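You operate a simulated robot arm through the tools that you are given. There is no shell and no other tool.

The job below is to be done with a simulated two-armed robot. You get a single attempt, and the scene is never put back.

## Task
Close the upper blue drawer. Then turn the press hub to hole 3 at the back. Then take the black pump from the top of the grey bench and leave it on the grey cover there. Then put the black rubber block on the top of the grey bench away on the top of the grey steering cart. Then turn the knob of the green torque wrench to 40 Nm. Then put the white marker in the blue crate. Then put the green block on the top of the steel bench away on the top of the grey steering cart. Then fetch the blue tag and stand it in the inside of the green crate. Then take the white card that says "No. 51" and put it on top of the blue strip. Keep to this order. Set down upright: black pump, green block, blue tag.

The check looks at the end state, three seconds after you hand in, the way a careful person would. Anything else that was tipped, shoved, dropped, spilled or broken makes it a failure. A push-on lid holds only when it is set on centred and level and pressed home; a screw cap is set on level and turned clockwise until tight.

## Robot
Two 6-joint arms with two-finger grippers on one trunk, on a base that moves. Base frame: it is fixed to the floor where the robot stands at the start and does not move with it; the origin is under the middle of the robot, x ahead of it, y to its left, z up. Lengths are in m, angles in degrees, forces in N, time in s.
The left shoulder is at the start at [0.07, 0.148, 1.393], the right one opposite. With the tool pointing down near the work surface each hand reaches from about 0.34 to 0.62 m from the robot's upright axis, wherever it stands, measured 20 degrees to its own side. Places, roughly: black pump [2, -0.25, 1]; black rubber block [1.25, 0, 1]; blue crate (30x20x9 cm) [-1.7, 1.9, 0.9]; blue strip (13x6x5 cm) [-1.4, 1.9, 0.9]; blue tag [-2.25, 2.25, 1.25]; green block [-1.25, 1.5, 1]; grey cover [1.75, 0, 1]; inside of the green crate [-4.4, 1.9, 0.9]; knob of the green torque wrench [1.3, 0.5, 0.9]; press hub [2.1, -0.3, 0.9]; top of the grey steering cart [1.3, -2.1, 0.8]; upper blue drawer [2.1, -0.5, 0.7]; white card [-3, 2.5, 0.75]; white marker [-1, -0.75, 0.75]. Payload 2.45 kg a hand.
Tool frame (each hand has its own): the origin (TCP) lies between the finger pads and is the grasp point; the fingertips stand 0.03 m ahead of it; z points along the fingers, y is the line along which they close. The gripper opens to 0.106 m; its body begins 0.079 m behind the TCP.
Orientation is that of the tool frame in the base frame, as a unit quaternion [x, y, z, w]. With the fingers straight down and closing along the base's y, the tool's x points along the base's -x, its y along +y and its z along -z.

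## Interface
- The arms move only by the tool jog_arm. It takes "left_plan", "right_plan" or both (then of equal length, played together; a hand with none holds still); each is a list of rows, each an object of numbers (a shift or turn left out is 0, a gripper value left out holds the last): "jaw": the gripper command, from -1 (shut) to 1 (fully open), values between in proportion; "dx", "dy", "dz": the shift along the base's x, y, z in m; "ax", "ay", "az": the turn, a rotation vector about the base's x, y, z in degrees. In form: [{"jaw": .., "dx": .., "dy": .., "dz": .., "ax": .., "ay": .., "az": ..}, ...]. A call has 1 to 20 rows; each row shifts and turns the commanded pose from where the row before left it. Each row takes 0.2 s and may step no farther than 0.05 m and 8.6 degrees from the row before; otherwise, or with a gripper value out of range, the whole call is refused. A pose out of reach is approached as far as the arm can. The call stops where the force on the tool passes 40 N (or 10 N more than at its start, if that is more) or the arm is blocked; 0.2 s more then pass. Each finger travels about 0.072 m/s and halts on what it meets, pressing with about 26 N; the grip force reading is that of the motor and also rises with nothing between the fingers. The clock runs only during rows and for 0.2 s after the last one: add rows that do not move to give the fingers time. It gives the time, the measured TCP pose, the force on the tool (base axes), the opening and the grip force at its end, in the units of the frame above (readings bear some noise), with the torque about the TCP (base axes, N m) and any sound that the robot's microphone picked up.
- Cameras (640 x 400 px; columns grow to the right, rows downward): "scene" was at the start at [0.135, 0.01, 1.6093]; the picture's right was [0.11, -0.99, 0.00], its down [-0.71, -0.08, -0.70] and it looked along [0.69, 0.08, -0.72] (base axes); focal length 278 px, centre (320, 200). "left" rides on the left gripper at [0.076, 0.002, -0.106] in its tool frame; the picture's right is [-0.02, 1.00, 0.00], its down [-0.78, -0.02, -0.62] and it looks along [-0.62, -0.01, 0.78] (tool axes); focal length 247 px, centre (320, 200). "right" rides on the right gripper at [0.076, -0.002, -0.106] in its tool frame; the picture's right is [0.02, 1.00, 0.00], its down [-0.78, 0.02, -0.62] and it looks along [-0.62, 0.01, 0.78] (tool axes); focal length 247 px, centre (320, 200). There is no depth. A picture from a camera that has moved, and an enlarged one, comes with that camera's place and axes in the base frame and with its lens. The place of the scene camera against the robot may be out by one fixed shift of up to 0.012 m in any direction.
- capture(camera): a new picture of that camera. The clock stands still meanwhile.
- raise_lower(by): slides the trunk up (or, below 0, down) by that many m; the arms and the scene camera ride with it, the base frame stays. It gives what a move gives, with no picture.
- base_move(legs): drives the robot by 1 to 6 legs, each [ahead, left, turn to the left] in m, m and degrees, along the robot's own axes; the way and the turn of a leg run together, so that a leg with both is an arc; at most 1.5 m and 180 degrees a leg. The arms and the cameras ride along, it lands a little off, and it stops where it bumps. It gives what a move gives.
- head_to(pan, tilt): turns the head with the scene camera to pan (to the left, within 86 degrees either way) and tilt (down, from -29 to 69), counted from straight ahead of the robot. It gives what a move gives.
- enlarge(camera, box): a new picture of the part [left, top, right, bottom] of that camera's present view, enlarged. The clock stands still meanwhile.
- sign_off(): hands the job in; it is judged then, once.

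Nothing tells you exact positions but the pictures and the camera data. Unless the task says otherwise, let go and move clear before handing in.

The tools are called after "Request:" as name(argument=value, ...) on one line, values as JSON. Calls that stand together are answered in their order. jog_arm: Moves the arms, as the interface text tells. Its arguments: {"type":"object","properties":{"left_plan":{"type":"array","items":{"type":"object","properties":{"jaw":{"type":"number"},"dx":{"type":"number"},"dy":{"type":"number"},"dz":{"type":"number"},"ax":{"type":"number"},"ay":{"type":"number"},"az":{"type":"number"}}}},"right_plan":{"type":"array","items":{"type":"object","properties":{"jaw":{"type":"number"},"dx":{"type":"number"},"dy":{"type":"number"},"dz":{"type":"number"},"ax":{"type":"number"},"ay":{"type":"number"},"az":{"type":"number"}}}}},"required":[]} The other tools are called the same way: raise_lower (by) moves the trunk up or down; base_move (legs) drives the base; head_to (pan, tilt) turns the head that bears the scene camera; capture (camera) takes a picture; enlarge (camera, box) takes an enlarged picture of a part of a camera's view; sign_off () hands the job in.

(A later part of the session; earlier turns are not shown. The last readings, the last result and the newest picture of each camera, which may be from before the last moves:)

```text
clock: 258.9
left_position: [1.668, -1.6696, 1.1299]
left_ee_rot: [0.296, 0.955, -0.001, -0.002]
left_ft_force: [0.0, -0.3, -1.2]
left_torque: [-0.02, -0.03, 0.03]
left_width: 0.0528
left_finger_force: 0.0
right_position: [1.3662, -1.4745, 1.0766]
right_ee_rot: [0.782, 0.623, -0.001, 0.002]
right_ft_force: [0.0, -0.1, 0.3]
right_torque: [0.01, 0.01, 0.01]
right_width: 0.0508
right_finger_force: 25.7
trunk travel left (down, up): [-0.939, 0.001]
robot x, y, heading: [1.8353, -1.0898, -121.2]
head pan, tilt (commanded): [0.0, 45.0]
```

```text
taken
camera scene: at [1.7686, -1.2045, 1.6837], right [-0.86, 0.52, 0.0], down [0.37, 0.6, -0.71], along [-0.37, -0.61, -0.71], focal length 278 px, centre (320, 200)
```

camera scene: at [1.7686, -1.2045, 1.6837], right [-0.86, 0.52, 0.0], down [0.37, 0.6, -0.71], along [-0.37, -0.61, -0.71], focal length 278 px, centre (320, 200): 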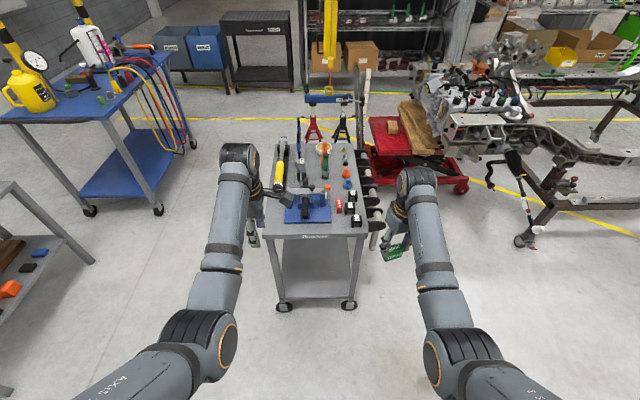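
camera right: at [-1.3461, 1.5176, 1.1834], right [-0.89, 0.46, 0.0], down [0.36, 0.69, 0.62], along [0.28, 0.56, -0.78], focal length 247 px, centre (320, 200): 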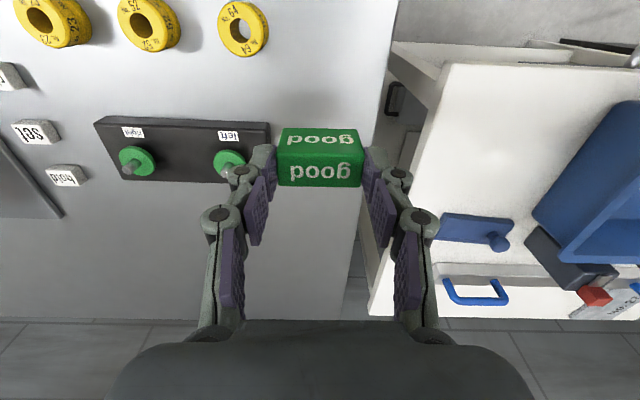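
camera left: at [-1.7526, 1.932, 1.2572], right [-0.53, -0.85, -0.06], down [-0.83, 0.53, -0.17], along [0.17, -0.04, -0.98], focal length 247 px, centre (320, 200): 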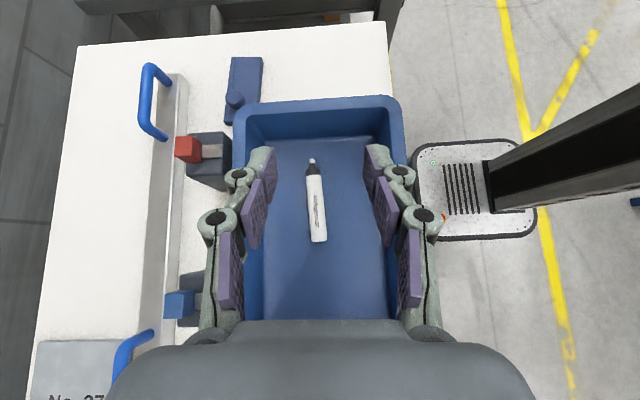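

Now facing the cart's short side. I'll zoom in on its top.

Request:
enlarge(camera="scene", box=[230, 130, 400, 260])

Request:
capture(camera="left")

Request:
capture(camera="right")

```text
3.08 times, centred on (315, 195) of scene
camera zoom: at [1.7686, -1.2045, 1.6837], right [-0.86, 0.52, 0.0], down [0.37, 0.6, -0.71], along [-0.37, -0.61, -0.71], focal length 857 px, centre (335, 215)
```

zoom: 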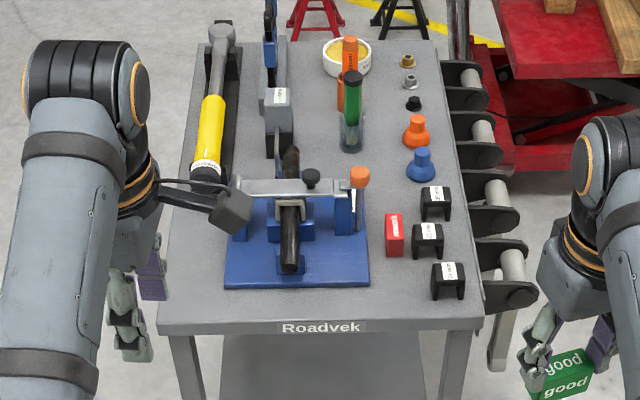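

```text
taken
camera left: at [1.6064, -1.6272, 1.2357], right [0.58, 0.81, 0.0], down [0.64, -0.46, 0.62], along [0.5, -0.36, -0.79], focal length 247 px, centre (320, 200)
```

left: 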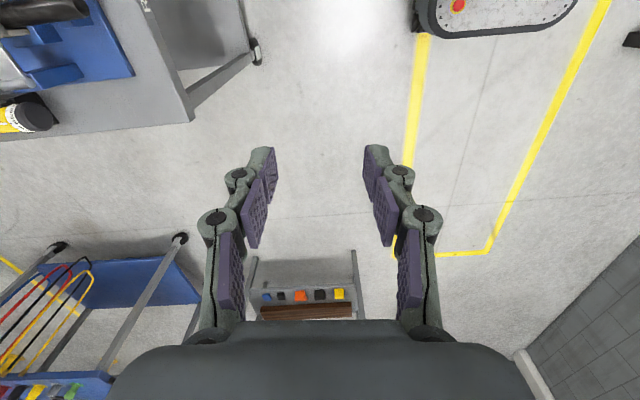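

```text
taken
camera right: at [1.3824, -1.4002, 1.1829], right [0.98, -0.2, 0.0], down [-0.16, -0.77, 0.62], along [-0.12, -0.61, -0.78], focal length 247 px, centre (320, 200)
```

right: 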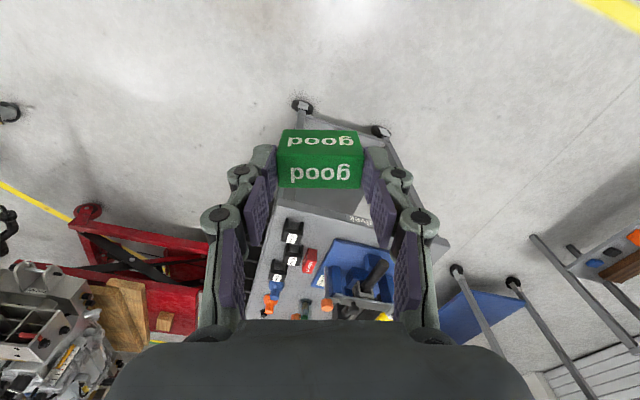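

The free corner at the cart's front-left (beside the blue fixture) is about 8.5 cm wide, centred near [1.53, -1.97]. I'll drive so the right hand is over it and turn the hand so the fingers are front and back of the block.

Request:
base_move(legs=[[0.0, 0.365, 0], [0.36, 0, 0]])

Request:
jog_arm(right_plan=[{"jaw": -1, "az": 8}, {"az": 8}, {"az": 8}, {"az": 8}, {"az": 8}, {"az": 8}, {"az": 8}, {"az": 8}, {"az": 8}])

Request:
capture(camera="right")

Request:
capture(camera="scene")

```text
clock: 263.2
left_position: [1.7981, -2.1651, 1.1306]
left_ee_rot: [0.294, 0.956, -0.002, -0.002]
left_ft_force: [-0.3, 0.6, -0.3]
left_torque: [0.01, -0.02, 0.01]
left_width: 0.0532
left_finger_force: 0.1
right_position: [1.4959, -1.9705, 1.0773]
right_ee_rot: [0.781, 0.625, -0.002, 0.002]
right_ft_force: [0.1, -0.5, -0.1]
right_torque: [-0.01, -0.01, 0.02]
right_width: 0.0509
right_finger_force: 26.0
trunk travel left (down, up): [-0.939, 0.001]
robot x, y, heading: [1.9581, -1.5915, -121.0]
head pan, tilt (commanded): [0.0, 45.0]
```

```text
clock: 265.2
left_position: [1.7981, -2.1655, 1.1282]
left_ee_rot: [0.294, 0.956, -0.001, -0.002]
left_ft_force: [-0.1, -0.1, -1.1]
left_torque: [0.03, 0.02, 0.02]
left_width: 0.0531
left_finger_force: 0.1
right_position: [1.4945, -1.9727, 1.0766]
right_ee_rot: [0.263, 0.965, 0.0, 0.003]
right_ft_force: [-1.0, -0.2, 0.3]
right_torque: [0.0, 0.0, 0.01]
right_width: 0.0509
right_finger_force: 26.2
trunk travel left (down, up): [-0.939, 0.001]
robot x, y, heading: [1.9579, -1.586, -121.1]
head pan, tilt (commanded): [0.0, 45.0]
```

```text
taken
camera right: at [1.4288, -1.9361, 1.183], right [0.49, 0.87, 0.0], down [0.68, -0.38, 0.62], along [0.55, -0.3, -0.78], focal length 247 px, centre (320, 200)
```

right: 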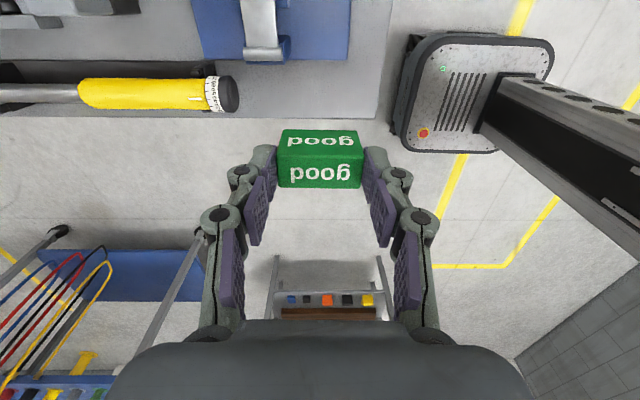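

```text
taken
camera scene: at [1.8958, -1.7005, 1.6836], right [-0.86, 0.51, 0.0], down [0.36, 0.61, -0.71], along [-0.36, -0.61, -0.71], focal length 278 px, centre (320, 200)
```

scene: 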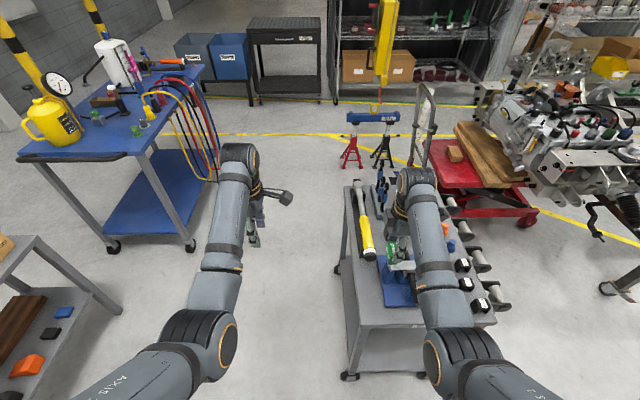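

From this camera the free strip between the blue fixture and the cart's left edge is 9 cm wide and free of the yellow wrench at this spot. I'll shift 3 cm over its middle and lower the trunk.

Request:
jog_arm(right_plan=[{"jaw": -1, "dx": 0.0317, "dy": -0.0093}, {}])

Request:
raise_lower(by=-0.2)

Request:
capture(camera="right")

Request:
enlarge(camera="scene", box=[320, 170, 520, 350])

```text
clock: 265.8
left_position: [1.7982, -2.1667, 1.1289]
left_ee_rot: [0.294, 0.956, -0.001, -0.003]
left_ft_force: [-0.3, 0.2, 0.1]
left_torque: [-0.03, -0.02, 0.03]
left_width: 0.0529
left_finger_force: 0.0
right_position: [1.5274, -1.9816, 1.0769]
right_ee_rot: [0.263, 0.965, 0.001, 0.002]
right_ft_force: [-0.6, -0.4, 0.0]
right_torque: [0.0, -0.05, 0.05]
right_width: 0.0509
right_finger_force: 25.9
trunk travel left (down, up): [-0.939, 0.001]
robot x, y, heading: [1.9602, -1.5917, -120.9]
head pan, tilt (commanded): [0.0, 45.0]
```

```text
clock: 267.9
left_position: [1.7984, -2.1675, 0.9298]
left_ee_rot: [0.293, 0.956, -0.001, -0.003]
left_ft_force: [0.4, -1.2, -0.2]
left_torque: [-0.01, 0.02, 0.01]
left_width: 0.053
left_finger_force: 0.1
right_position: [1.5258, -1.9816, 0.8785]
right_ee_rot: [0.265, 0.964, 0.0, 0.001]
right_ft_force: [0.2, -0.5, -0.2]
right_torque: [0.0, 0.02, 0.02]
right_width: 0.0509
right_finger_force: 26.0
trunk travel left (down, up): [-0.739, 0.201]
robot x, y, heading: [1.9581, -1.5855, -120.7]
head pan, tilt (commanded): [0.0, 45.0]
```

```text
taken
camera right: at [1.4609, -1.9446, 0.9842], right [0.49, 0.87, 0.0], down [0.68, -0.38, 0.62], along [0.54, -0.3, -0.78], focal length 247 px, centre (320, 200)
```

right: 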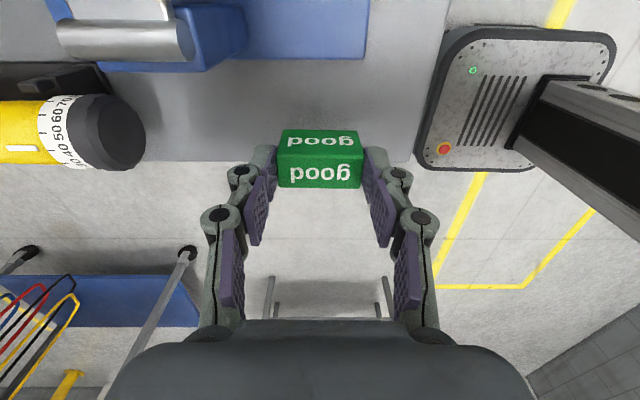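

```text
2.22 times, centred on (420, 260) of scene
camera zoom: at [1.8961, -1.7002, 1.4837], right [-0.86, 0.51, 0.0], down [0.36, 0.61, -0.71], along [-0.36, -0.61, -0.71], focal length 619 px, centre (98, 67)
```

zoom: 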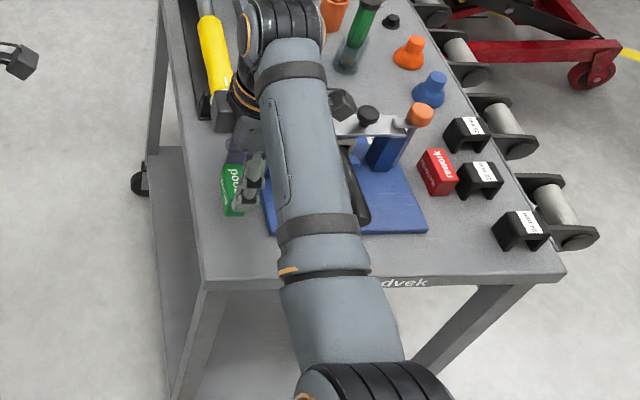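

Clear margins all round. Lowering to the cart top in small steps.

Request:
jog_arm(right_plan=[{"jaw": -1, "dz": -0.025}, {"dz": -0.02}, {"dz": -0.01}, {"dz": -0.004}, {}])

```text
clock: 269.1
left_position: [1.7999, -2.1663, 0.9315]
left_ee_rot: [0.294, 0.956, -0.002, -0.003]
left_ft_force: [0.4, 0.1, 0.9]
left_torque: [-0.03, 0.02, -0.01]
left_width: 0.0528
left_finger_force: 0.0
right_position: [1.5282, -1.9813, 0.82]
right_ee_rot: [0.264, 0.965, 0.0, 0.001]
right_ft_force: [1.3, -1.1, 15.5]
right_torque: [0.01, -0.06, -0.01]
right_width: 0.0508
right_finger_force: 25.9
trunk travel left (down, up): [-0.739, 0.201]
robot x, y, heading: [1.9595, -1.5883, -120.9]
head pan, tilt (commanded): [0.0, 45.0]
```

The block is on the cart top. I'll release gently and lift straight up.

Request:
jog_arm(right_plan=[{"jaw": 0.0}, {"jaw": 0.15}, {}, {"dz": 0.01}, {"dz": 0.02}, {"dz": 0.03}, {"dz": 0.03}])

Request:
capture(camera="right")

```text
clock: 270.7
left_position: [1.7979, -2.1669, 0.9296]
left_ee_rot: [0.293, 0.956, -0.001, -0.002]
left_ft_force: [-0.3, 0.3, 0.9]
left_torque: [0.0, -0.01, 0.03]
left_width: 0.0531
left_finger_force: 0.0
right_position: [1.5269, -1.9794, 0.9099]
right_ee_rot: [0.264, 0.965, 0.001, 0.002]
right_ft_force: [-1.2, -0.2, 0.0]
right_torque: [-0.02, 0.0, 0.0]
right_width: 0.0608
right_finger_force: 0.1
trunk travel left (down, up): [-0.739, 0.201]
robot x, y, heading: [1.9627, -1.5907, -120.9]
head pan, tilt (commanded): [0.0, 45.0]
```

```text
taken
camera right: at [1.461, -1.9421, 1.0162], right [0.49, 0.87, 0.0], down [0.68, -0.38, 0.62], along [0.54, -0.3, -0.78], focal length 247 px, centre (320, 200)
```

right: 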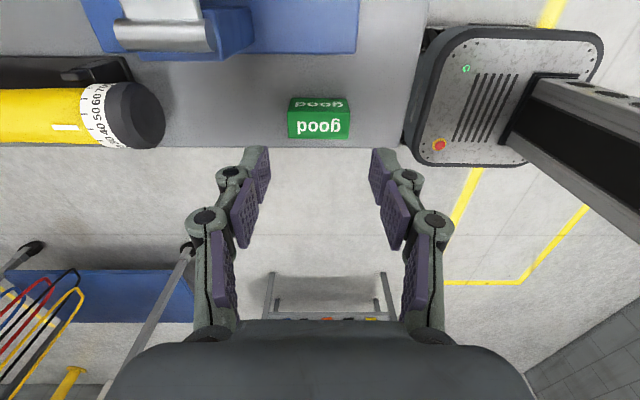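

The green block stands on the cart. Next the blue tag: I'll raise the trunk, back off, and drive back toward the left side of the hall.

Request:
raise_lower(by=0.2)

Request:
enlarge(camera="scene", box=[320, 150, 520, 350])

Request:
base_move(legs=[[-0.35, 0, 0], [0, 0, -86], [1.45, 0, 0], [1.45, 0, 0]])

Request:
head_to(pan=-20, tilt=20)

Request:
capture(camera="scene")

```text
clock: 272.9
left_position: [1.799, -2.1665, 1.1287]
left_ee_rot: [0.293, 0.956, -0.001, -0.002]
left_ft_force: [0.1, 0.8, 1.1]
left_torque: [-0.01, 0.0, -0.06]
left_width: 0.0531
left_finger_force: 0.1
right_position: [1.5272, -1.9801, 1.1094]
right_ee_rot: [0.264, 0.964, 0.0, 0.003]
right_ft_force: [0.5, -0.5, -0.1]
right_torque: [-0.02, -0.02, 0.0]
right_width: 0.061
right_finger_force: 0.1
trunk travel left (down, up): [-0.939, 0.001]
robot x, y, heading: [1.9622, -1.5899, -120.9]
head pan, tilt (commanded): [0.0, 45.0]
```

```text
2.00 times, centred on (420, 250) of scene
camera zoom: at [1.8959, -1.7005, 1.6836], right [-0.86, 0.51, 0.0], down [0.36, 0.61, -0.71], along [-0.36, -0.61, -0.71], focal length 557 px, centre (120, 100)
```

zoom: 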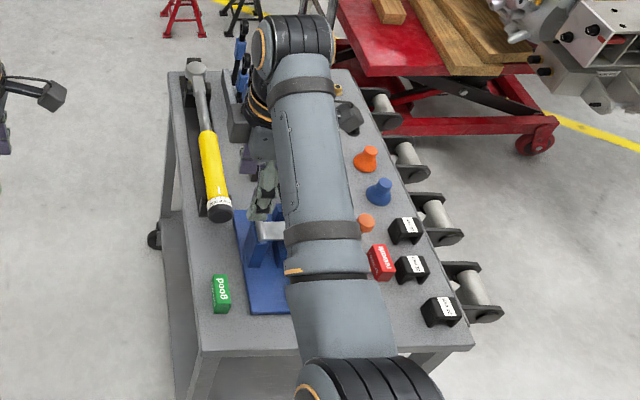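

```text
clock: 292.4
left_position: [-1.0096, 0.1568, 1.1295]
left_ee_rot: [0.87, 0.493, 0.0, -0.002]
left_ft_force: [0.7, 0.9, 0.1]
left_torque: [0.02, -0.01, -0.01]
left_width: 0.0529
left_finger_force: 0.0
right_position: [-0.8391, 0.4394, 1.1109]
right_ee_rot: [0.855, 0.519, -0.002, 0.001]
right_ft_force: [1.0, -0.3, -0.4]
right_torque: [-0.01, 0.02, 0.01]
right_width: 0.0607
right_finger_force: 0.1
trunk travel left (down, up): [-0.939, 0.001]
robot x, y, heading: [-0.4283, 0.0271, 152.4]
head pan, tilt (commanded): [0.0, 45.0]
```

```text
clock: 293.3
left_position: [-1.01, 0.1565, 1.1286]
left_ee_rot: [0.87, 0.494, 0.001, -0.002]
left_ft_force: [0.0, 0.2, 0.1]
left_torque: [0.0, 0.0, -0.01]
left_width: 0.0532
left_finger_force: 0.1
right_position: [-0.8386, 0.4386, 1.1092]
right_ee_rot: [0.854, 0.52, 0.0, 0.002]
right_ft_force: [-0.1, -0.6, 0.7]
right_torque: [-0.03, 0.02, 0.02]
right_width: 0.0609
right_finger_force: 0.1
trunk travel left (down, up): [-0.939, 0.001]
robot x, y, heading: [-0.4243, 0.0275, 152.0]
head pan, tilt (commanded): [-20.0, 20.0]
```

```text
taken
camera scene: at [-0.527, 0.1224, 1.7222], right [0.74, 0.67, 0.0], down [0.23, -0.25, -0.94], along [-0.63, 0.69, -0.34], focal length 278 px, centre (320, 200)
```

scene: 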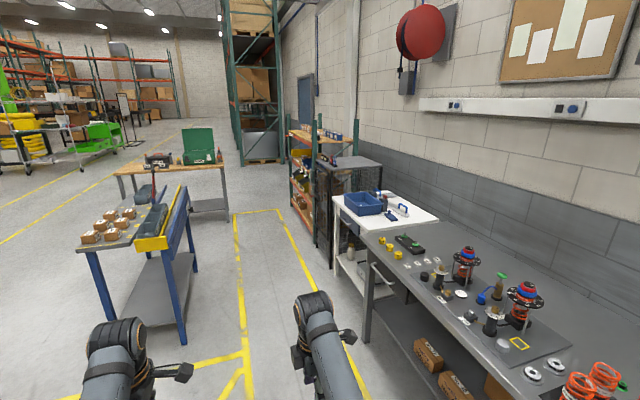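

I see the cage with the tags on top, and a wooden table with a green crate further down the aisle. I'll zoom on both.

Request:
enlarge(camera="scene", box=[280, 110, 400, 200])

Request:
enlarge(camera="scene", box=[70, 110, 250, 240])

```text
4.44 times, centred on (340, 155) of scene
camera zoom: at [-0.527, 0.1224, 1.7222], right [0.74, 0.67, 0.0], down [0.23, -0.25, -0.94], along [-0.63, 0.69, -0.34], focal length 1237 px, centre (231, 400)
```

zoom: 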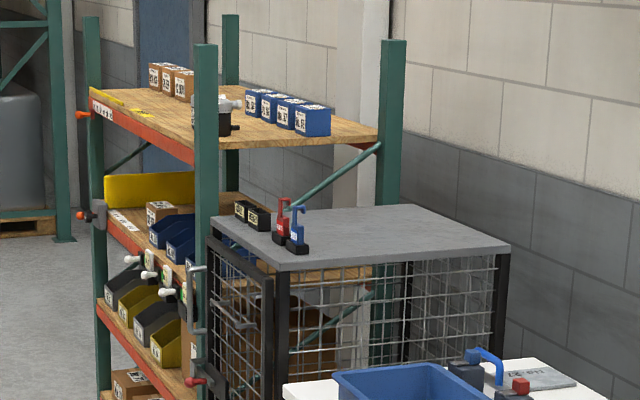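

```text
3.08 times, centred on (160, 175) of scene
camera zoom: at [-0.527, 0.1224, 1.7222], right [0.74, 0.67, 0.0], down [0.23, -0.25, -0.94], along [-0.63, 0.69, -0.34], focal length 857 px, centre (812, 277)
```

zoom: 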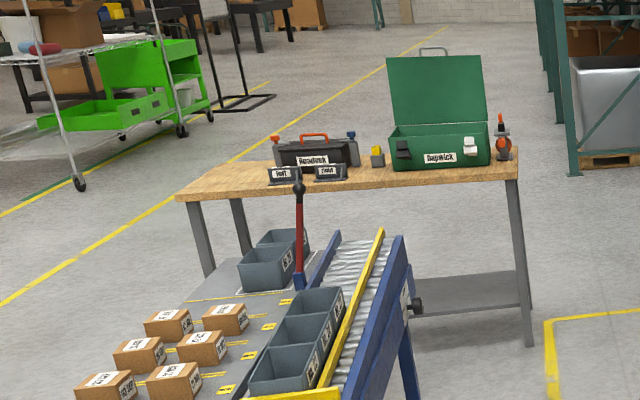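

The green crate is an open green case on the wooden table near [-4.4, 1.9]; the blue tag stands on the cage top (z about 1.1) near [-2.2, 2.2]. I'll drive round to face the cage.

Request:
base_move(legs=[[1.37, -0.02, 0], [0, 0, -91], [0, 0.95, 0]])

Request:
head_to(pan=0, tilt=35)

Request:
capture(camera="scene")

```text
clock: 308.3
left_position: [-2.3259, 1.6588, 1.1296]
left_ee_rot: [0.967, -0.256, 0.001, -0.002]
left_ft_force: [-0.1, 0.2, -0.5]
left_torque: [-0.02, 0.01, 0.0]
left_width: 0.0532
left_finger_force: 0.1
right_position: [-2.0391, 1.4936, 1.1097]
right_ee_rot: [0.974, -0.226, -0.002, 0.001]
right_ft_force: [-0.7, 0.2, 0.6]
right_torque: [-0.01, 0.0, -0.01]
right_width: 0.0607
right_finger_force: 0.0
trunk travel left (down, up): [-0.939, 0.001]
robot x, y, heading: [-2.4411, 1.0711, 63.7]
head pan, tilt (commanded): [-20.0, 20.0]
```

```text
clock: 309.1
left_position: [-2.327, 1.6603, 1.1297]
left_ee_rot: [0.967, -0.256, 0.003, -0.002]
left_ft_force: [-1.1, -0.2, -0.3]
left_torque: [-0.01, 0.02, -0.01]
left_width: 0.0532
left_finger_force: 0.1
right_position: [-2.0405, 1.4939, 1.1101]
right_ee_rot: [0.974, -0.226, -0.002, 0.001]
right_ft_force: [0.4, 0.0, -1.4]
right_torque: [-0.01, -0.07, -0.03]
right_width: 0.0608
right_finger_force: 0.0
trunk travel left (down, up): [-0.939, 0.001]
robot x, y, heading: [-2.4427, 1.0706, 63.5]
head pan, tilt (commanded): [0.0, 35.0]
```

```text
taken
camera scene: at [-2.3759, 1.1965, 1.6985], right [0.89, -0.45, 0.0], down [-0.26, -0.51, -0.82], along [0.37, 0.73, -0.57], focal length 278 px, centre (320, 200)
```

scene: 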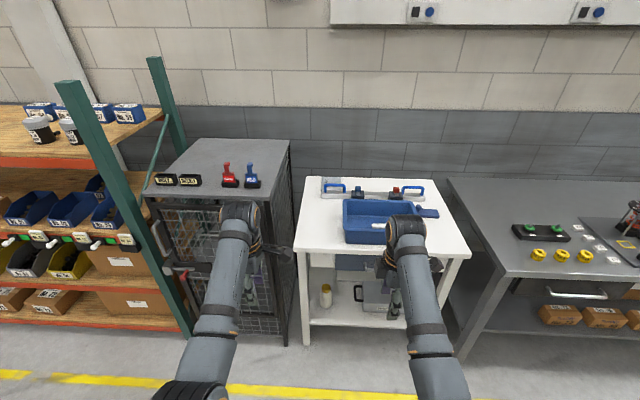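

Request:
enlarge(camera="scene", box=[140, 130, 300, 230])

Request:
enlarge(camera="scene", box=[0, 80, 180, 330])

```text
4.00 times, centred on (220, 180) of scene
camera zoom: at [-2.3759, 1.1965, 1.6985], right [0.89, -0.45, 0.0], down [-0.26, -0.51, -0.82], along [0.37, 0.73, -0.57], focal length 1114 px, centre (720, 280)
```

zoom: 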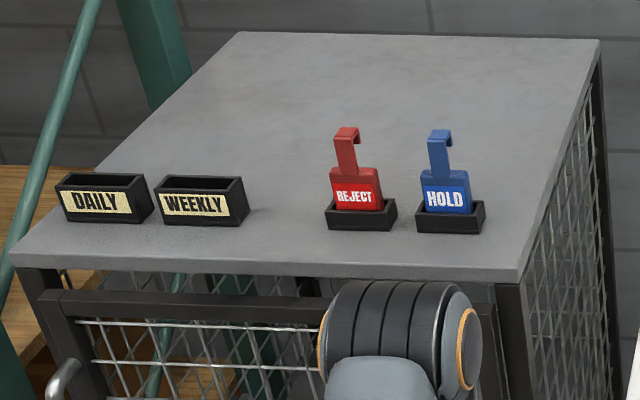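

```text
1.60 times, centred on (90, 205) of scene
camera zoom: at [-2.3759, 1.1965, 1.6985], right [0.89, -0.45, 0.0], down [-0.26, -0.51, -0.82], along [0.37, 0.73, -0.57], focal length 446 px, centre (688, 192)
```

zoom: 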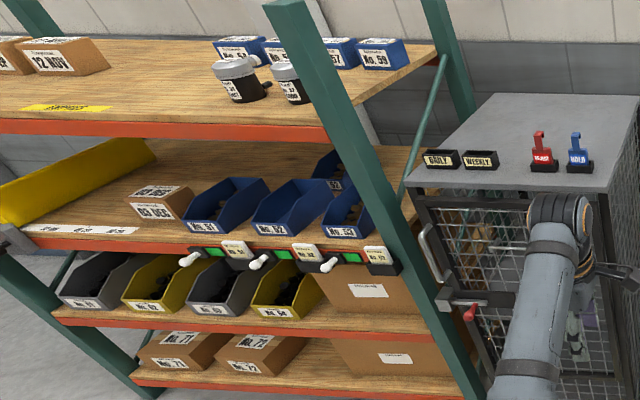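

The blue "HOLD" tag stands in a black slot holder on the cage top: holder top about z 1.14, tag top about 1.22. I'll move closer and test how high the left hand can go with fingers down.

Request:
base_move(legs=[[0.4, 0.06, -2]])

Request:
jog_arm(left_plan=[{"jaw": 0.0, "dx": 0.005, "dy": 0.009, "dz": 0.04}, {"dx": 0.005, "dy": 0.009, "dz": 0.04}, {"dx": 0.005, "dy": 0.009, "dz": 0.04}, {}])

Request:
capture(camera="scene")

Request:
capture(camera="left")

```text
clock: 311.7
left_position: [-2.1719, 2.0471, 1.1321]
left_ee_rot: [0.962, -0.273, 0.003, -0.003]
left_ft_force: [-0.1, 0.3, -0.4]
left_torque: [-0.01, -0.03, 0.03]
left_width: 0.0532
left_finger_force: 0.0
right_position: [-1.8917, 1.8707, 1.1095]
right_ee_rot: [0.97, -0.243, -0.002, 0.0]
right_ft_force: [0.3, 0.3, -0.3]
right_torque: [0.03, -0.06, 0.0]
right_width: 0.061
right_finger_force: 0.2
trunk travel left (down, up): [-0.939, 0.001]
robot x, y, heading: [-2.3082, 1.4645, 61.4]
head pan, tilt (commanded): [0.0, 35.0]
```

```text
clock: 312.7
left_position: [-2.1393, 2.1, 1.2281]
left_ee_rot: [0.962, -0.273, 0.002, -0.001]
left_ft_force: [0.1, 0.6, 1.0]
left_torque: [0.01, 0.0, 0.01]
left_width: 0.0529
left_finger_force: 0.1
left hand out of reach, approached as far as the arm can: row 1, 2, 3
right_position: [-1.8913, 1.8715, 1.1085]
right_ee_rot: [0.97, -0.243, -0.002, 0.0]
right_ft_force: [0.4, -0.2, 0.3]
right_torque: [0.0, -0.02, 0.0]
right_width: 0.0606
right_finger_force: 0.0
trunk travel left (down, up): [-0.939, 0.001]
robot x, y, heading: [-2.3056, 1.4624, 61.5]
head pan, tilt (commanded): [0.0, 35.0]
```

```text
taken
camera scene: at [-2.236, 1.5852, 1.6985], right [0.88, -0.48, 0.0], down [-0.27, -0.5, -0.82], along [0.39, 0.72, -0.57], focal length 278 px, centre (320, 200)
```

scene: 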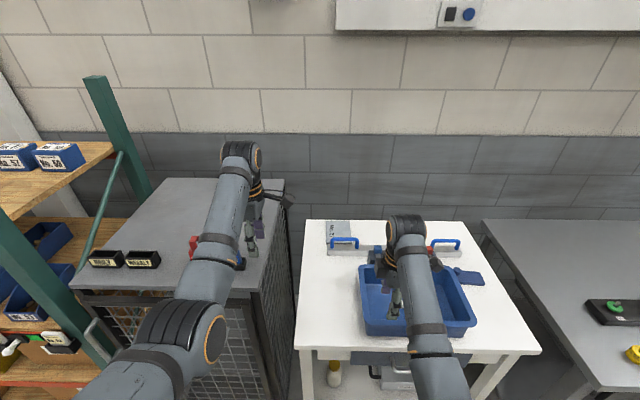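

```text
taken
camera left: at [-2.0747, 2.0566, 1.3364], right [-0.54, -0.84, 0.0], down [-0.66, 0.42, 0.62], along [-0.52, 0.34, -0.79], focal length 247 px, centre (320, 200)
```

left: 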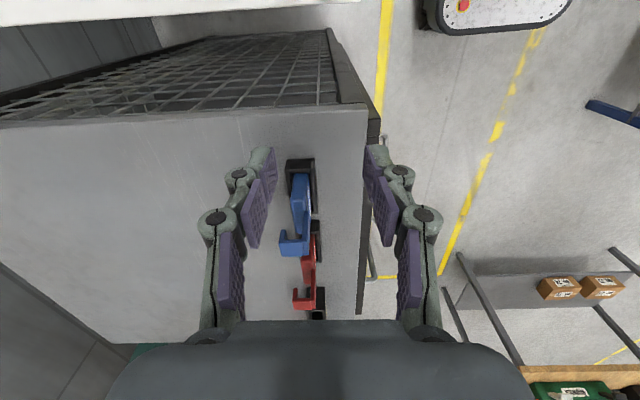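

The hand can reach z 1.23. The tag's hook bends backward, so I'd rather grip its neck by the side edges. I'll turn the left hand back by 88° and move slightly back.

Request:
jog_arm(left_plan=[{"jaw": 0.0, "az": -8, "dx": -0.002, "dy": -0.004}, {"az": -8, "dx": -0.002, "dy": -0.004}, {"az": -8, "dx": -0.002, "dy": -0.004}, {"az": -8, "dx": -0.002, "dy": -0.004}, {"az": -8, "dx": -0.002, "dy": -0.004}, {"az": -8}, {"az": -8}, {"az": -8}, {"az": -8}, {"az": -8}, {"az": -7}, {}])

Request:
capture(camera="left")

Request:
enlarge(camera="scene", box=[60, 130, 320, 310])

```text
clock: 315.3
left_position: [-2.1383, 2.0926, 1.2188]
left_ee_rot: [-0.51, 0.86, -0.003, -0.001]
left_ft_force: [0.0, 0.0, -0.5]
left_torque: [0.0, 0.01, -0.03]
left_width: 0.0531
left_finger_force: 0.0
left hand out of reach, approached as far as the arm can: row 1, 2, 3, 4, 5
right_position: [-1.8916, 1.8721, 1.109]
right_ee_rot: [0.97, -0.243, -0.002, 0.001]
right_ft_force: [0.6, 0.0, -0.7]
right_torque: [-0.01, 0.04, -0.01]
right_width: 0.0609
right_finger_force: 0.1
trunk travel left (down, up): [-0.939, 0.001]
robot x, y, heading: [-2.3043, 1.4633, 61.7]
head pan, tilt (commanded): [0.0, 35.0]
```

```text
taken
camera left: at [-2.1767, 2.0265, 1.3256], right [-0.87, 0.5, 0.0], down [0.39, 0.68, 0.62], along [0.31, 0.54, -0.79], focal length 247 px, centre (320, 200)
```

left: 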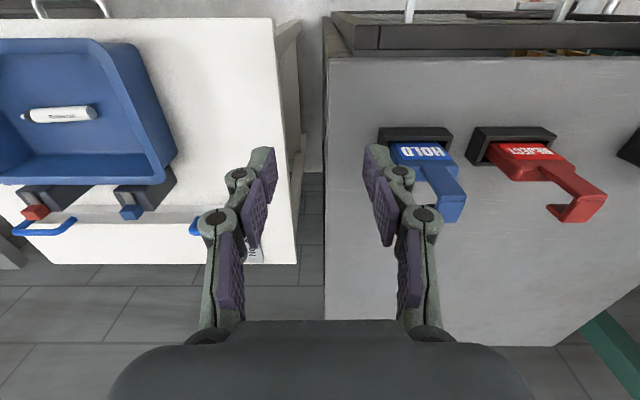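

```text
2.22 times, centred on (190, 220) of scene
camera zoom: at [-2.2358, 1.5855, 1.6984], right [0.88, -0.48, 0.0], down [-0.27, -0.5, -0.82], along [0.39, 0.72, -0.57], focal length 619 px, centre (609, 156)
```

zoom: 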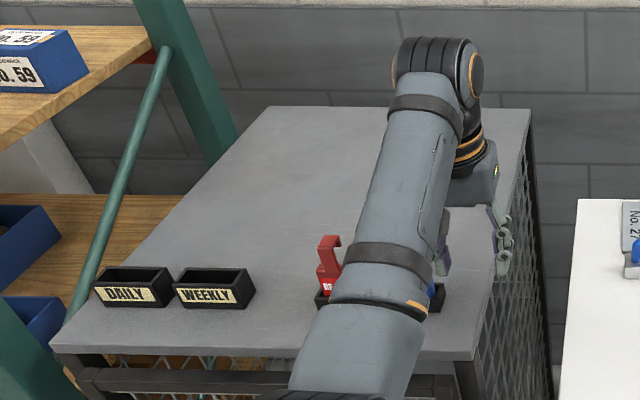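

Request:
enlarge(camera="left", box=[360, 100, 640, 260])

```text
2.29 times, centred on (500, 180) of left
camera zoom: at [-2.1767, 2.0265, 1.3256], right [-0.87, 0.5, 0.0], down [0.39, 0.68, 0.62], along [0.31, 0.54, -0.79], focal length 564 px, centre (-91, 246)
```

zoom: 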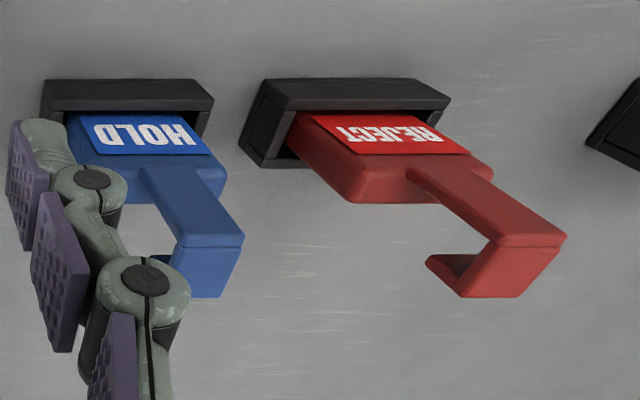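

I now see the tag's shape: body, neck, and a hook bending backward. I'll tilt the hand 45° forward, which gives more height, and then approach the neck from the front and above.

Request:
jog_arm(left_plan=[{"jaw": 0.0, "ax": 6.58, "ay": -3.6}, {"ax": 6.58, "ay": -3.6}, {"ax": 6.58, "ay": -3.6}, {"ax": 6.58, "ay": -3.6}, {"ax": 6.58, "ay": -3.6}, {"ax": 6.58, "ay": -3.6}, {}])

Request:
capture(camera="left")

```text
clock: 316.9
left_position: [-2.1439, 2.1058, 1.2385]
left_ee_rot: [-0.467, 0.79, 0.213, 0.336]
left_ft_force: [0.3, 0.7, 0.1]
left_torque: [0.0, -0.05, -0.02]
left_width: 0.0532
left_finger_force: 0.1
right_position: [-1.8916, 1.8725, 1.1092]
right_ee_rot: [0.97, -0.243, -0.002, 0.001]
right_ft_force: [0.3, 0.5, -0.7]
right_torque: [0.01, 0.04, -0.02]
right_width: 0.061
right_finger_force: 0.0
trunk travel left (down, up): [-0.939, 0.001]
robot x, y, heading: [-2.3024, 1.4623, 61.6]
head pan, tilt (commanded): [0.0, 35.0]
```

```text
taken
camera left: at [-2.2079, 1.9918, 1.2545], right [-0.87, 0.48, 0.04], down [0.07, 0.05, 1.0], along [0.48, 0.87, -0.08], focal length 247 px, centre (320, 200)
```

left: 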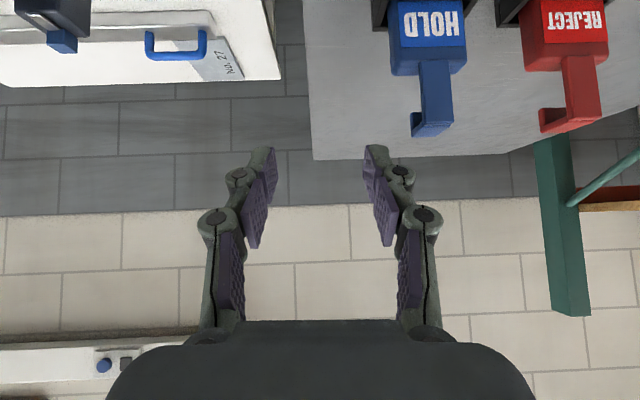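

The tag's neck spans about z 1.175–1.21 and lies 65 mm to the left of the hand. I'll back off along the finger direction, shift left, and check alignment.

Request:
jog_arm(left_plan=[{"jaw": 0.0, "dx": -0.0102, "dy": -0.0186, "dz": 0.0212}, {"dx": -0.0102, "dy": -0.0186, "dz": 0.0212}, {"dx": -0.0285, "dy": 0.0156}, {"dx": -0.0285, "dy": 0.0156}, {}])

Request:
capture(camera="left")

Request:
capture(camera="scene")

```text
clock: 318.1
left_position: [-2.2143, 2.0856, 1.2619]
left_ee_rot: [-0.472, 0.795, 0.192, 0.33]
left_ft_force: [0.8, -0.6, 0.4]
left_torque: [0.01, -0.02, 0.0]
left_width: 0.0532
left_finger_force: 0.1
right_position: [-1.8912, 1.8715, 1.11]
right_ee_rot: [0.97, -0.243, -0.002, 0.001]
right_ft_force: [0.0, -0.2, 0.5]
right_torque: [0.02, 0.0, -0.02]
right_width: 0.0612
right_finger_force: 0.2
trunk travel left (down, up): [-0.939, 0.001]
robot x, y, heading: [-2.3063, 1.4633, 61.5]
head pan, tilt (commanded): [0.0, 35.0]
```

```text
taken
camera left: at [-2.2787, 1.9728, 1.284], right [-0.87, 0.49, 0.01], down [0.07, 0.1, 0.99], along [0.49, 0.86, -0.12], focal length 247 px, centre (320, 200)
```

left: 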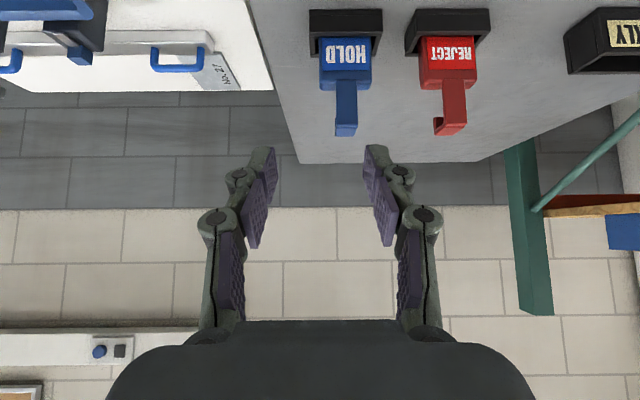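

```text
taken
camera scene: at [-2.2361, 1.5853, 1.6985], right [0.88, -0.48, 0.0], down [-0.27, -0.5, -0.82], along [0.39, 0.72, -0.57], focal length 278 px, centre (320, 200)
```

scene: 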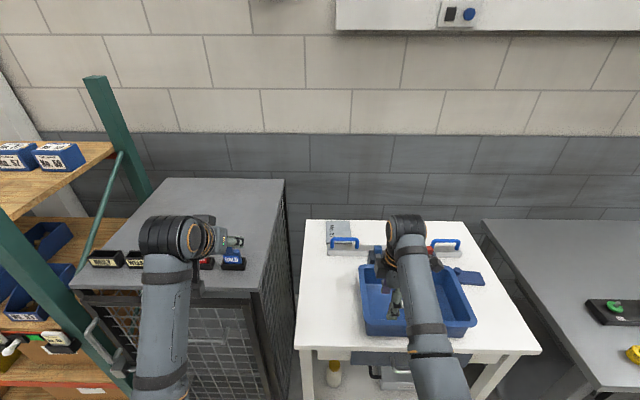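

I'll shift 20 mm left so the neck is centred, then advance along the finger direction until the neck is between the pads.

Request:
jog_arm(left_plan=[{"jaw": 0.0, "dx": -0.0184, "dy": 0.0101}, {}, {"dx": 0.0067, "dy": 0.0123, "dz": -0.014}, {"dx": 0.0067, "dy": 0.0123, "dz": -0.014}, {}])

Request:
capture(camera="left")

```text
clock: 319.3
left_position: [-2.222, 2.122, 1.2343]
left_ee_rot: [-0.472, 0.795, 0.192, 0.329]
left_ft_force: [-0.2, 0.5, -0.4]
left_torque: [0.0, -0.01, -0.05]
left_width: 0.0531
left_finger_force: 0.0
right_position: [-1.892, 1.8718, 1.1084]
right_ee_rot: [0.97, -0.243, -0.001, 0.0]
right_ft_force: [-0.5, 0.9, 0.2]
right_torque: [0.01, 0.0, -0.02]
right_width: 0.0611
right_finger_force: 0.1
trunk travel left (down, up): [-0.939, 0.001]
robot x, y, heading: [-2.306, 1.4579, 61.8]
head pan, tilt (commanded): [0.0, 35.0]
```

```text
taken
camera left: at [-2.2864, 2.0086, 1.2558], right [-0.87, 0.49, 0.01], down [0.07, 0.1, 0.99], along [0.49, 0.86, -0.12], focal length 247 px, centre (320, 200)
```

left: 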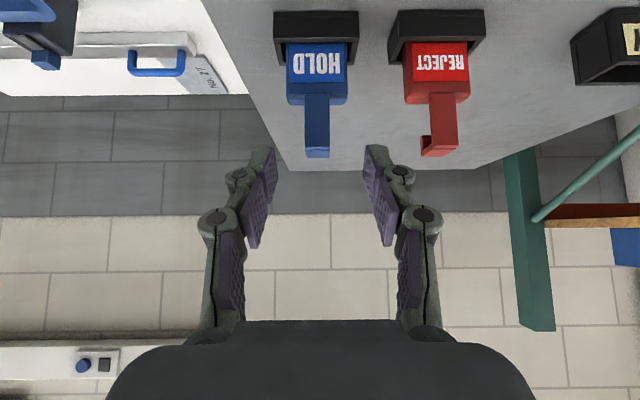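

The neck is centred between the fingers. Two more small steps forward-down and then close.

Request:
jog_arm(left_plan=[{"jaw": 0.0, "dx": 0.0067, "dy": 0.0123, "dz": -0.014}, {"dx": 0.0067, "dy": 0.0123, "dz": -0.013}, {}])

Request:
capture(camera="left")

```text
clock: 320.1
left_position: [-2.2076, 2.1452, 1.2076]
left_ee_rot: [-0.471, 0.795, 0.193, 0.329]
left_ft_force: [0.9, 0.7, 0.6]
left_torque: [-0.01, -0.04, 0.04]
left_width: 0.0533
left_finger_force: 0.2
right_position: [-1.8903, 1.8726, 1.11]
right_ee_rot: [0.97, -0.242, -0.002, 0.0]
right_ft_force: [-0.3, -0.2, 0.1]
right_torque: [0.0, -0.03, 0.0]
right_width: 0.0608
right_finger_force: 0.0
trunk travel left (down, up): [-0.939, 0.001]
robot x, y, heading: [-2.3091, 1.4637, 61.6]
head pan, tilt (commanded): [0.0, 35.0]
```

```text
taken
camera left: at [-2.2718, 2.0327, 1.2297], right [-0.87, 0.49, 0.01], down [0.07, 0.1, 0.99], along [0.49, 0.86, -0.12], focal length 247 px, centre (320, 200)
```

left: 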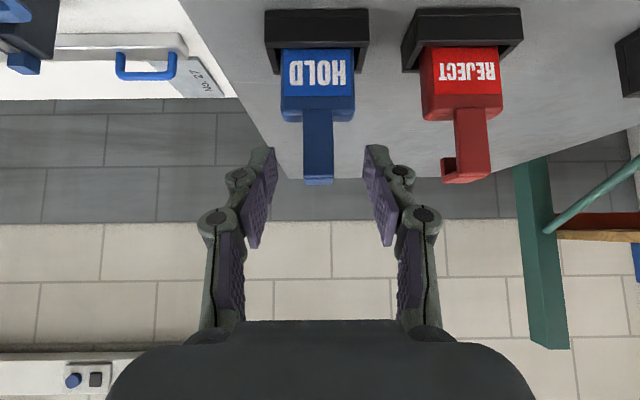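

Depth matches too: the pads are level with the neck. A final 5 mm down, then close gently.

Request:
jog_arm(left_plan=[{"jaw": 0.0, "dz": -0.005}, {}, {"jaw": -0.4}, {"jaw": -0.8}, {"jaw": -1}, {"jaw": -1}])

Request:
capture(camera="left")

```text
clock: 321.5
left_position: [-2.2065, 2.1467, 1.2021]
left_ee_rot: [-0.471, 0.796, 0.192, 0.329]
left_ft_force: [-0.3, -0.7, 0.3]
left_torque: [0.03, 0.0, -0.01]
left_width: 0.0169
left_finger_force: 25.8
right_position: [-1.892, 1.8705, 1.1087]
right_ee_rot: [0.97, -0.243, -0.002, 0.001]
right_ft_force: [0.3, 0.7, -0.1]
right_torque: [0.0, -0.02, 0.02]
right_width: 0.0611
right_finger_force: 0.2
trunk travel left (down, up): [-0.939, 0.001]
robot x, y, heading: [-2.3077, 1.4614, 61.8]
head pan, tilt (commanded): [0.0, 35.0]
```

```text
taken
camera left: at [-2.2714, 2.0331, 1.2241], right [-0.87, 0.49, 0.01], down [0.07, 0.1, 0.99], along [0.49, 0.86, -0.12], focal length 247 px, centre (320, 200)
```

left: 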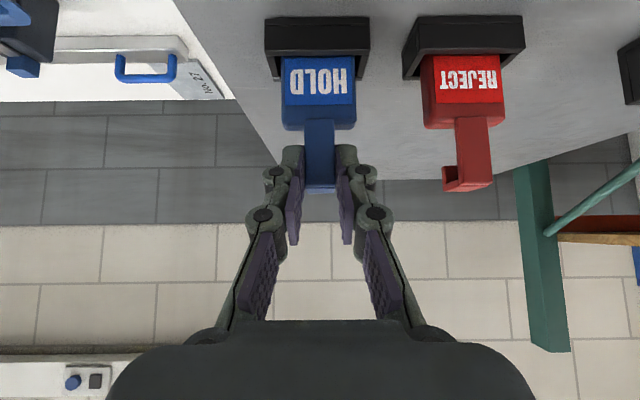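

Gripped by the neck. I'll lift straight up out of the holder.

Request:
jog_arm(left_plan=[{"jaw": -1, "dz": 0.01}, {"dz": 0.015}, {"dz": 0.015}, {"dz": 0.015}, {"dz": 0.01}])

Request:
capture(camera="left")

Request:
capture(camera="scene")

```text
clock: 322.7
left_position: [-2.2058, 2.1456, 1.268]
left_ee_rot: [-0.471, 0.796, 0.192, 0.329]
left_ft_force: [-0.1, 0.2, 0.2]
left_torque: [-0.01, 0.01, 0.01]
left_width: 0.0171
left_finger_force: 26.0
right_position: [-1.8923, 1.8727, 1.1089]
right_ee_rot: [0.97, -0.243, -0.001, 0.0]
right_ft_force: [0.5, -0.1, 0.1]
right_torque: [0.0, -0.04, 0.0]
right_width: 0.0609
right_finger_force: 0.0
trunk travel left (down, up): [-0.939, 0.001]
robot x, y, heading: [-2.307, 1.4626, 61.8]
head pan, tilt (commanded): [0.0, 35.0]
```

```text
taken
camera left: at [-2.2706, 2.0322, 1.2888], right [-0.87, 0.49, 0.01], down [0.07, 0.1, 0.99], along [0.49, 0.86, -0.12], focal length 247 px, centre (320, 200)
```

left: 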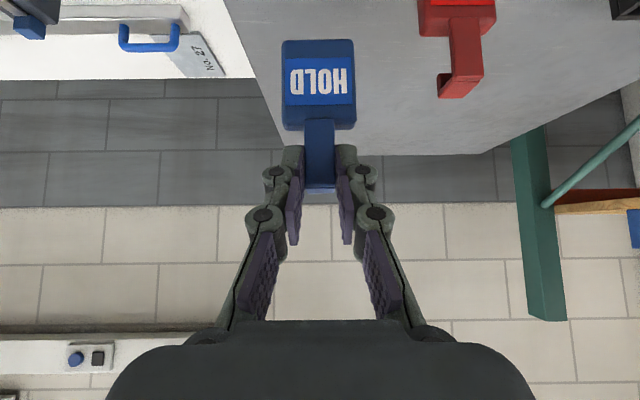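

```text
taken
camera scene: at [-2.2357, 1.5854, 1.6984], right [0.88, -0.48, 0.0], down [-0.27, -0.5, -0.82], along [0.39, 0.72, -0.57], focal length 278 px, centre (320, 200)
```

scene: 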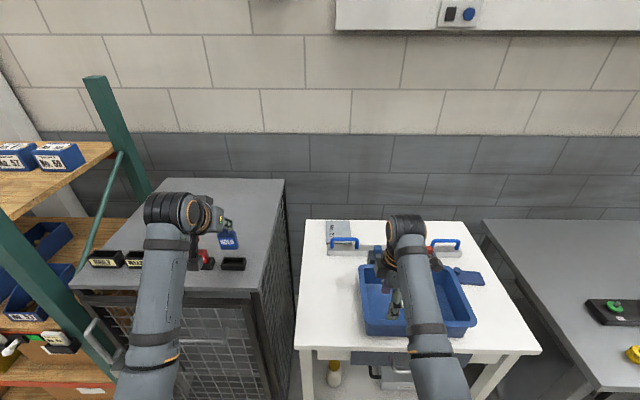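

The tag is out and the holder stayed in place. I'll back away, turn down the aisle and drive toward the green crate on the wooden table.

Request:
base_move(legs=[[-0.3, 0, 0], [0, 0, 45], [0, 0, 45], [0.9, 0, 0]])

Request:
head_to(pan=10, tilt=30)

Request:
capture(camera="scene")

```text
clock: 333.2
left_position: [-3.9171, 1.7548, 1.2672]
left_ee_rot: [0.893, -0.238, -0.369, -0.101]
left_ft_force: [0.0, 0.0, 0.6]
left_torque: [0.03, 0.03, 0.02]
left_width: 0.0169
left_finger_force: 25.7
right_position: [-3.6367, 2.0638, 1.1102]
right_ee_rot: [0.863, 0.505, -0.001, 0.002]
right_ft_force: [-0.7, 0.1, -0.5]
right_torque: [0.01, 0.01, 0.04]
right_width: 0.0611
right_finger_force: 0.0
trunk travel left (down, up): [-0.939, 0.001]
robot x, y, heading: [-3.2353, 1.6395, 150.0]
head pan, tilt (commanded): [0.0, 35.0]
```

```text
clock: 333.9
left_position: [-3.9189, 1.7551, 1.2677]
left_ee_rot: [0.894, -0.237, -0.368, -0.1]
left_ft_force: [-0.3, 0.8, 0.0]
left_torque: [0.0, 0.01, -0.01]
left_width: 0.0172
left_finger_force: 25.3
right_position: [-3.638, 2.0649, 1.1086]
right_ee_rot: [0.863, 0.505, -0.001, 0.002]
right_ft_force: [0.3, 1.0, -0.2]
right_torque: [0.03, -0.02, -0.01]
right_width: 0.0611
right_finger_force: 0.1
trunk travel left (down, up): [-0.939, 0.001]
robot x, y, heading: [-3.2394, 1.6417, 150.3]
head pan, tilt (commanded): [10.0, 30.0]
```

```text
taken
camera scene: at [-3.3615, 1.698, 1.7062], right [0.34, 0.94, 0.0], down [0.47, -0.17, -0.87], along [-0.82, 0.29, -0.5], focal length 278 px, centre (320, 200)
```

scene: 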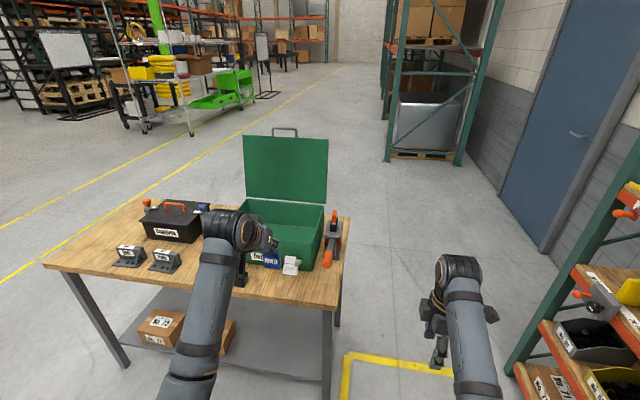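

The green crate is right ahead. Zooming in to see its inside.

Request:
enlarge(camera="scene", box=[200, 120, 380, 300])

Request:
capture(camera="left")

Request:
capture(camera="right")

```text
2.22 times, centred on (290, 210) of scene
camera zoom: at [-3.3615, 1.698, 1.7062], right [0.34, 0.94, 0.0], down [0.47, -0.17, -0.87], along [-0.82, 0.29, -0.5], focal length 619 px, centre (387, 178)
```

zoom: 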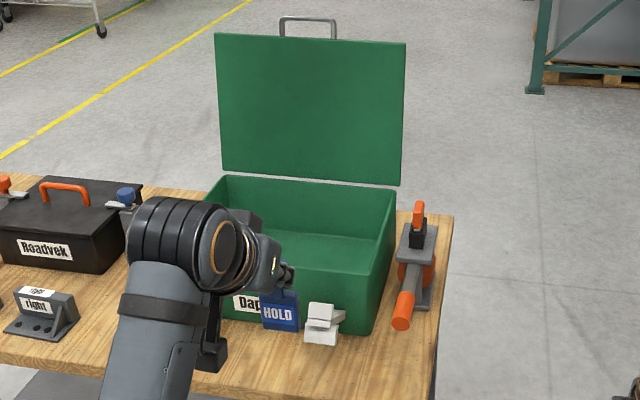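

```text
taken
camera left: at [-3.8076, 1.6881, 1.2885], right [-0.51, -0.86, 0.01], down [-0.1, 0.07, 0.99], along [-0.85, 0.51, -0.12], focal length 247 px, centre (320, 200)
```

left: 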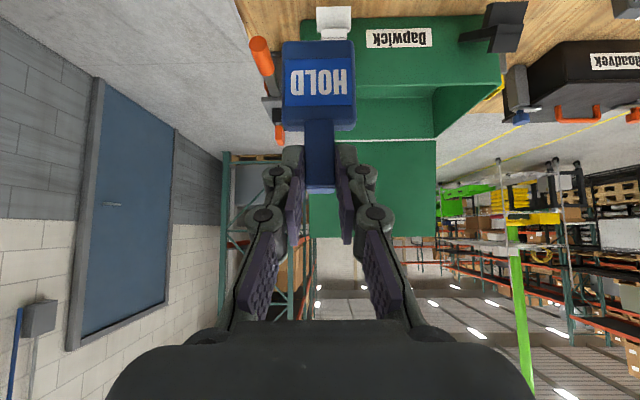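

```text
taken
camera right: at [-3.6009, 2.1326, 1.2158], right [0.88, -0.47, 0.0], down [-0.37, -0.69, 0.62], along [-0.29, -0.55, -0.78], focal length 247 px, centre (320, 200)
```

right: 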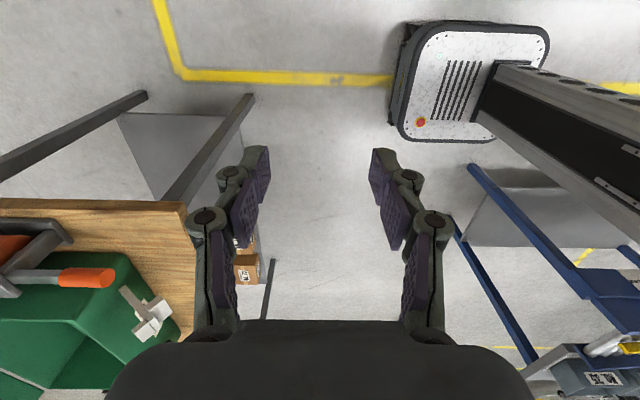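

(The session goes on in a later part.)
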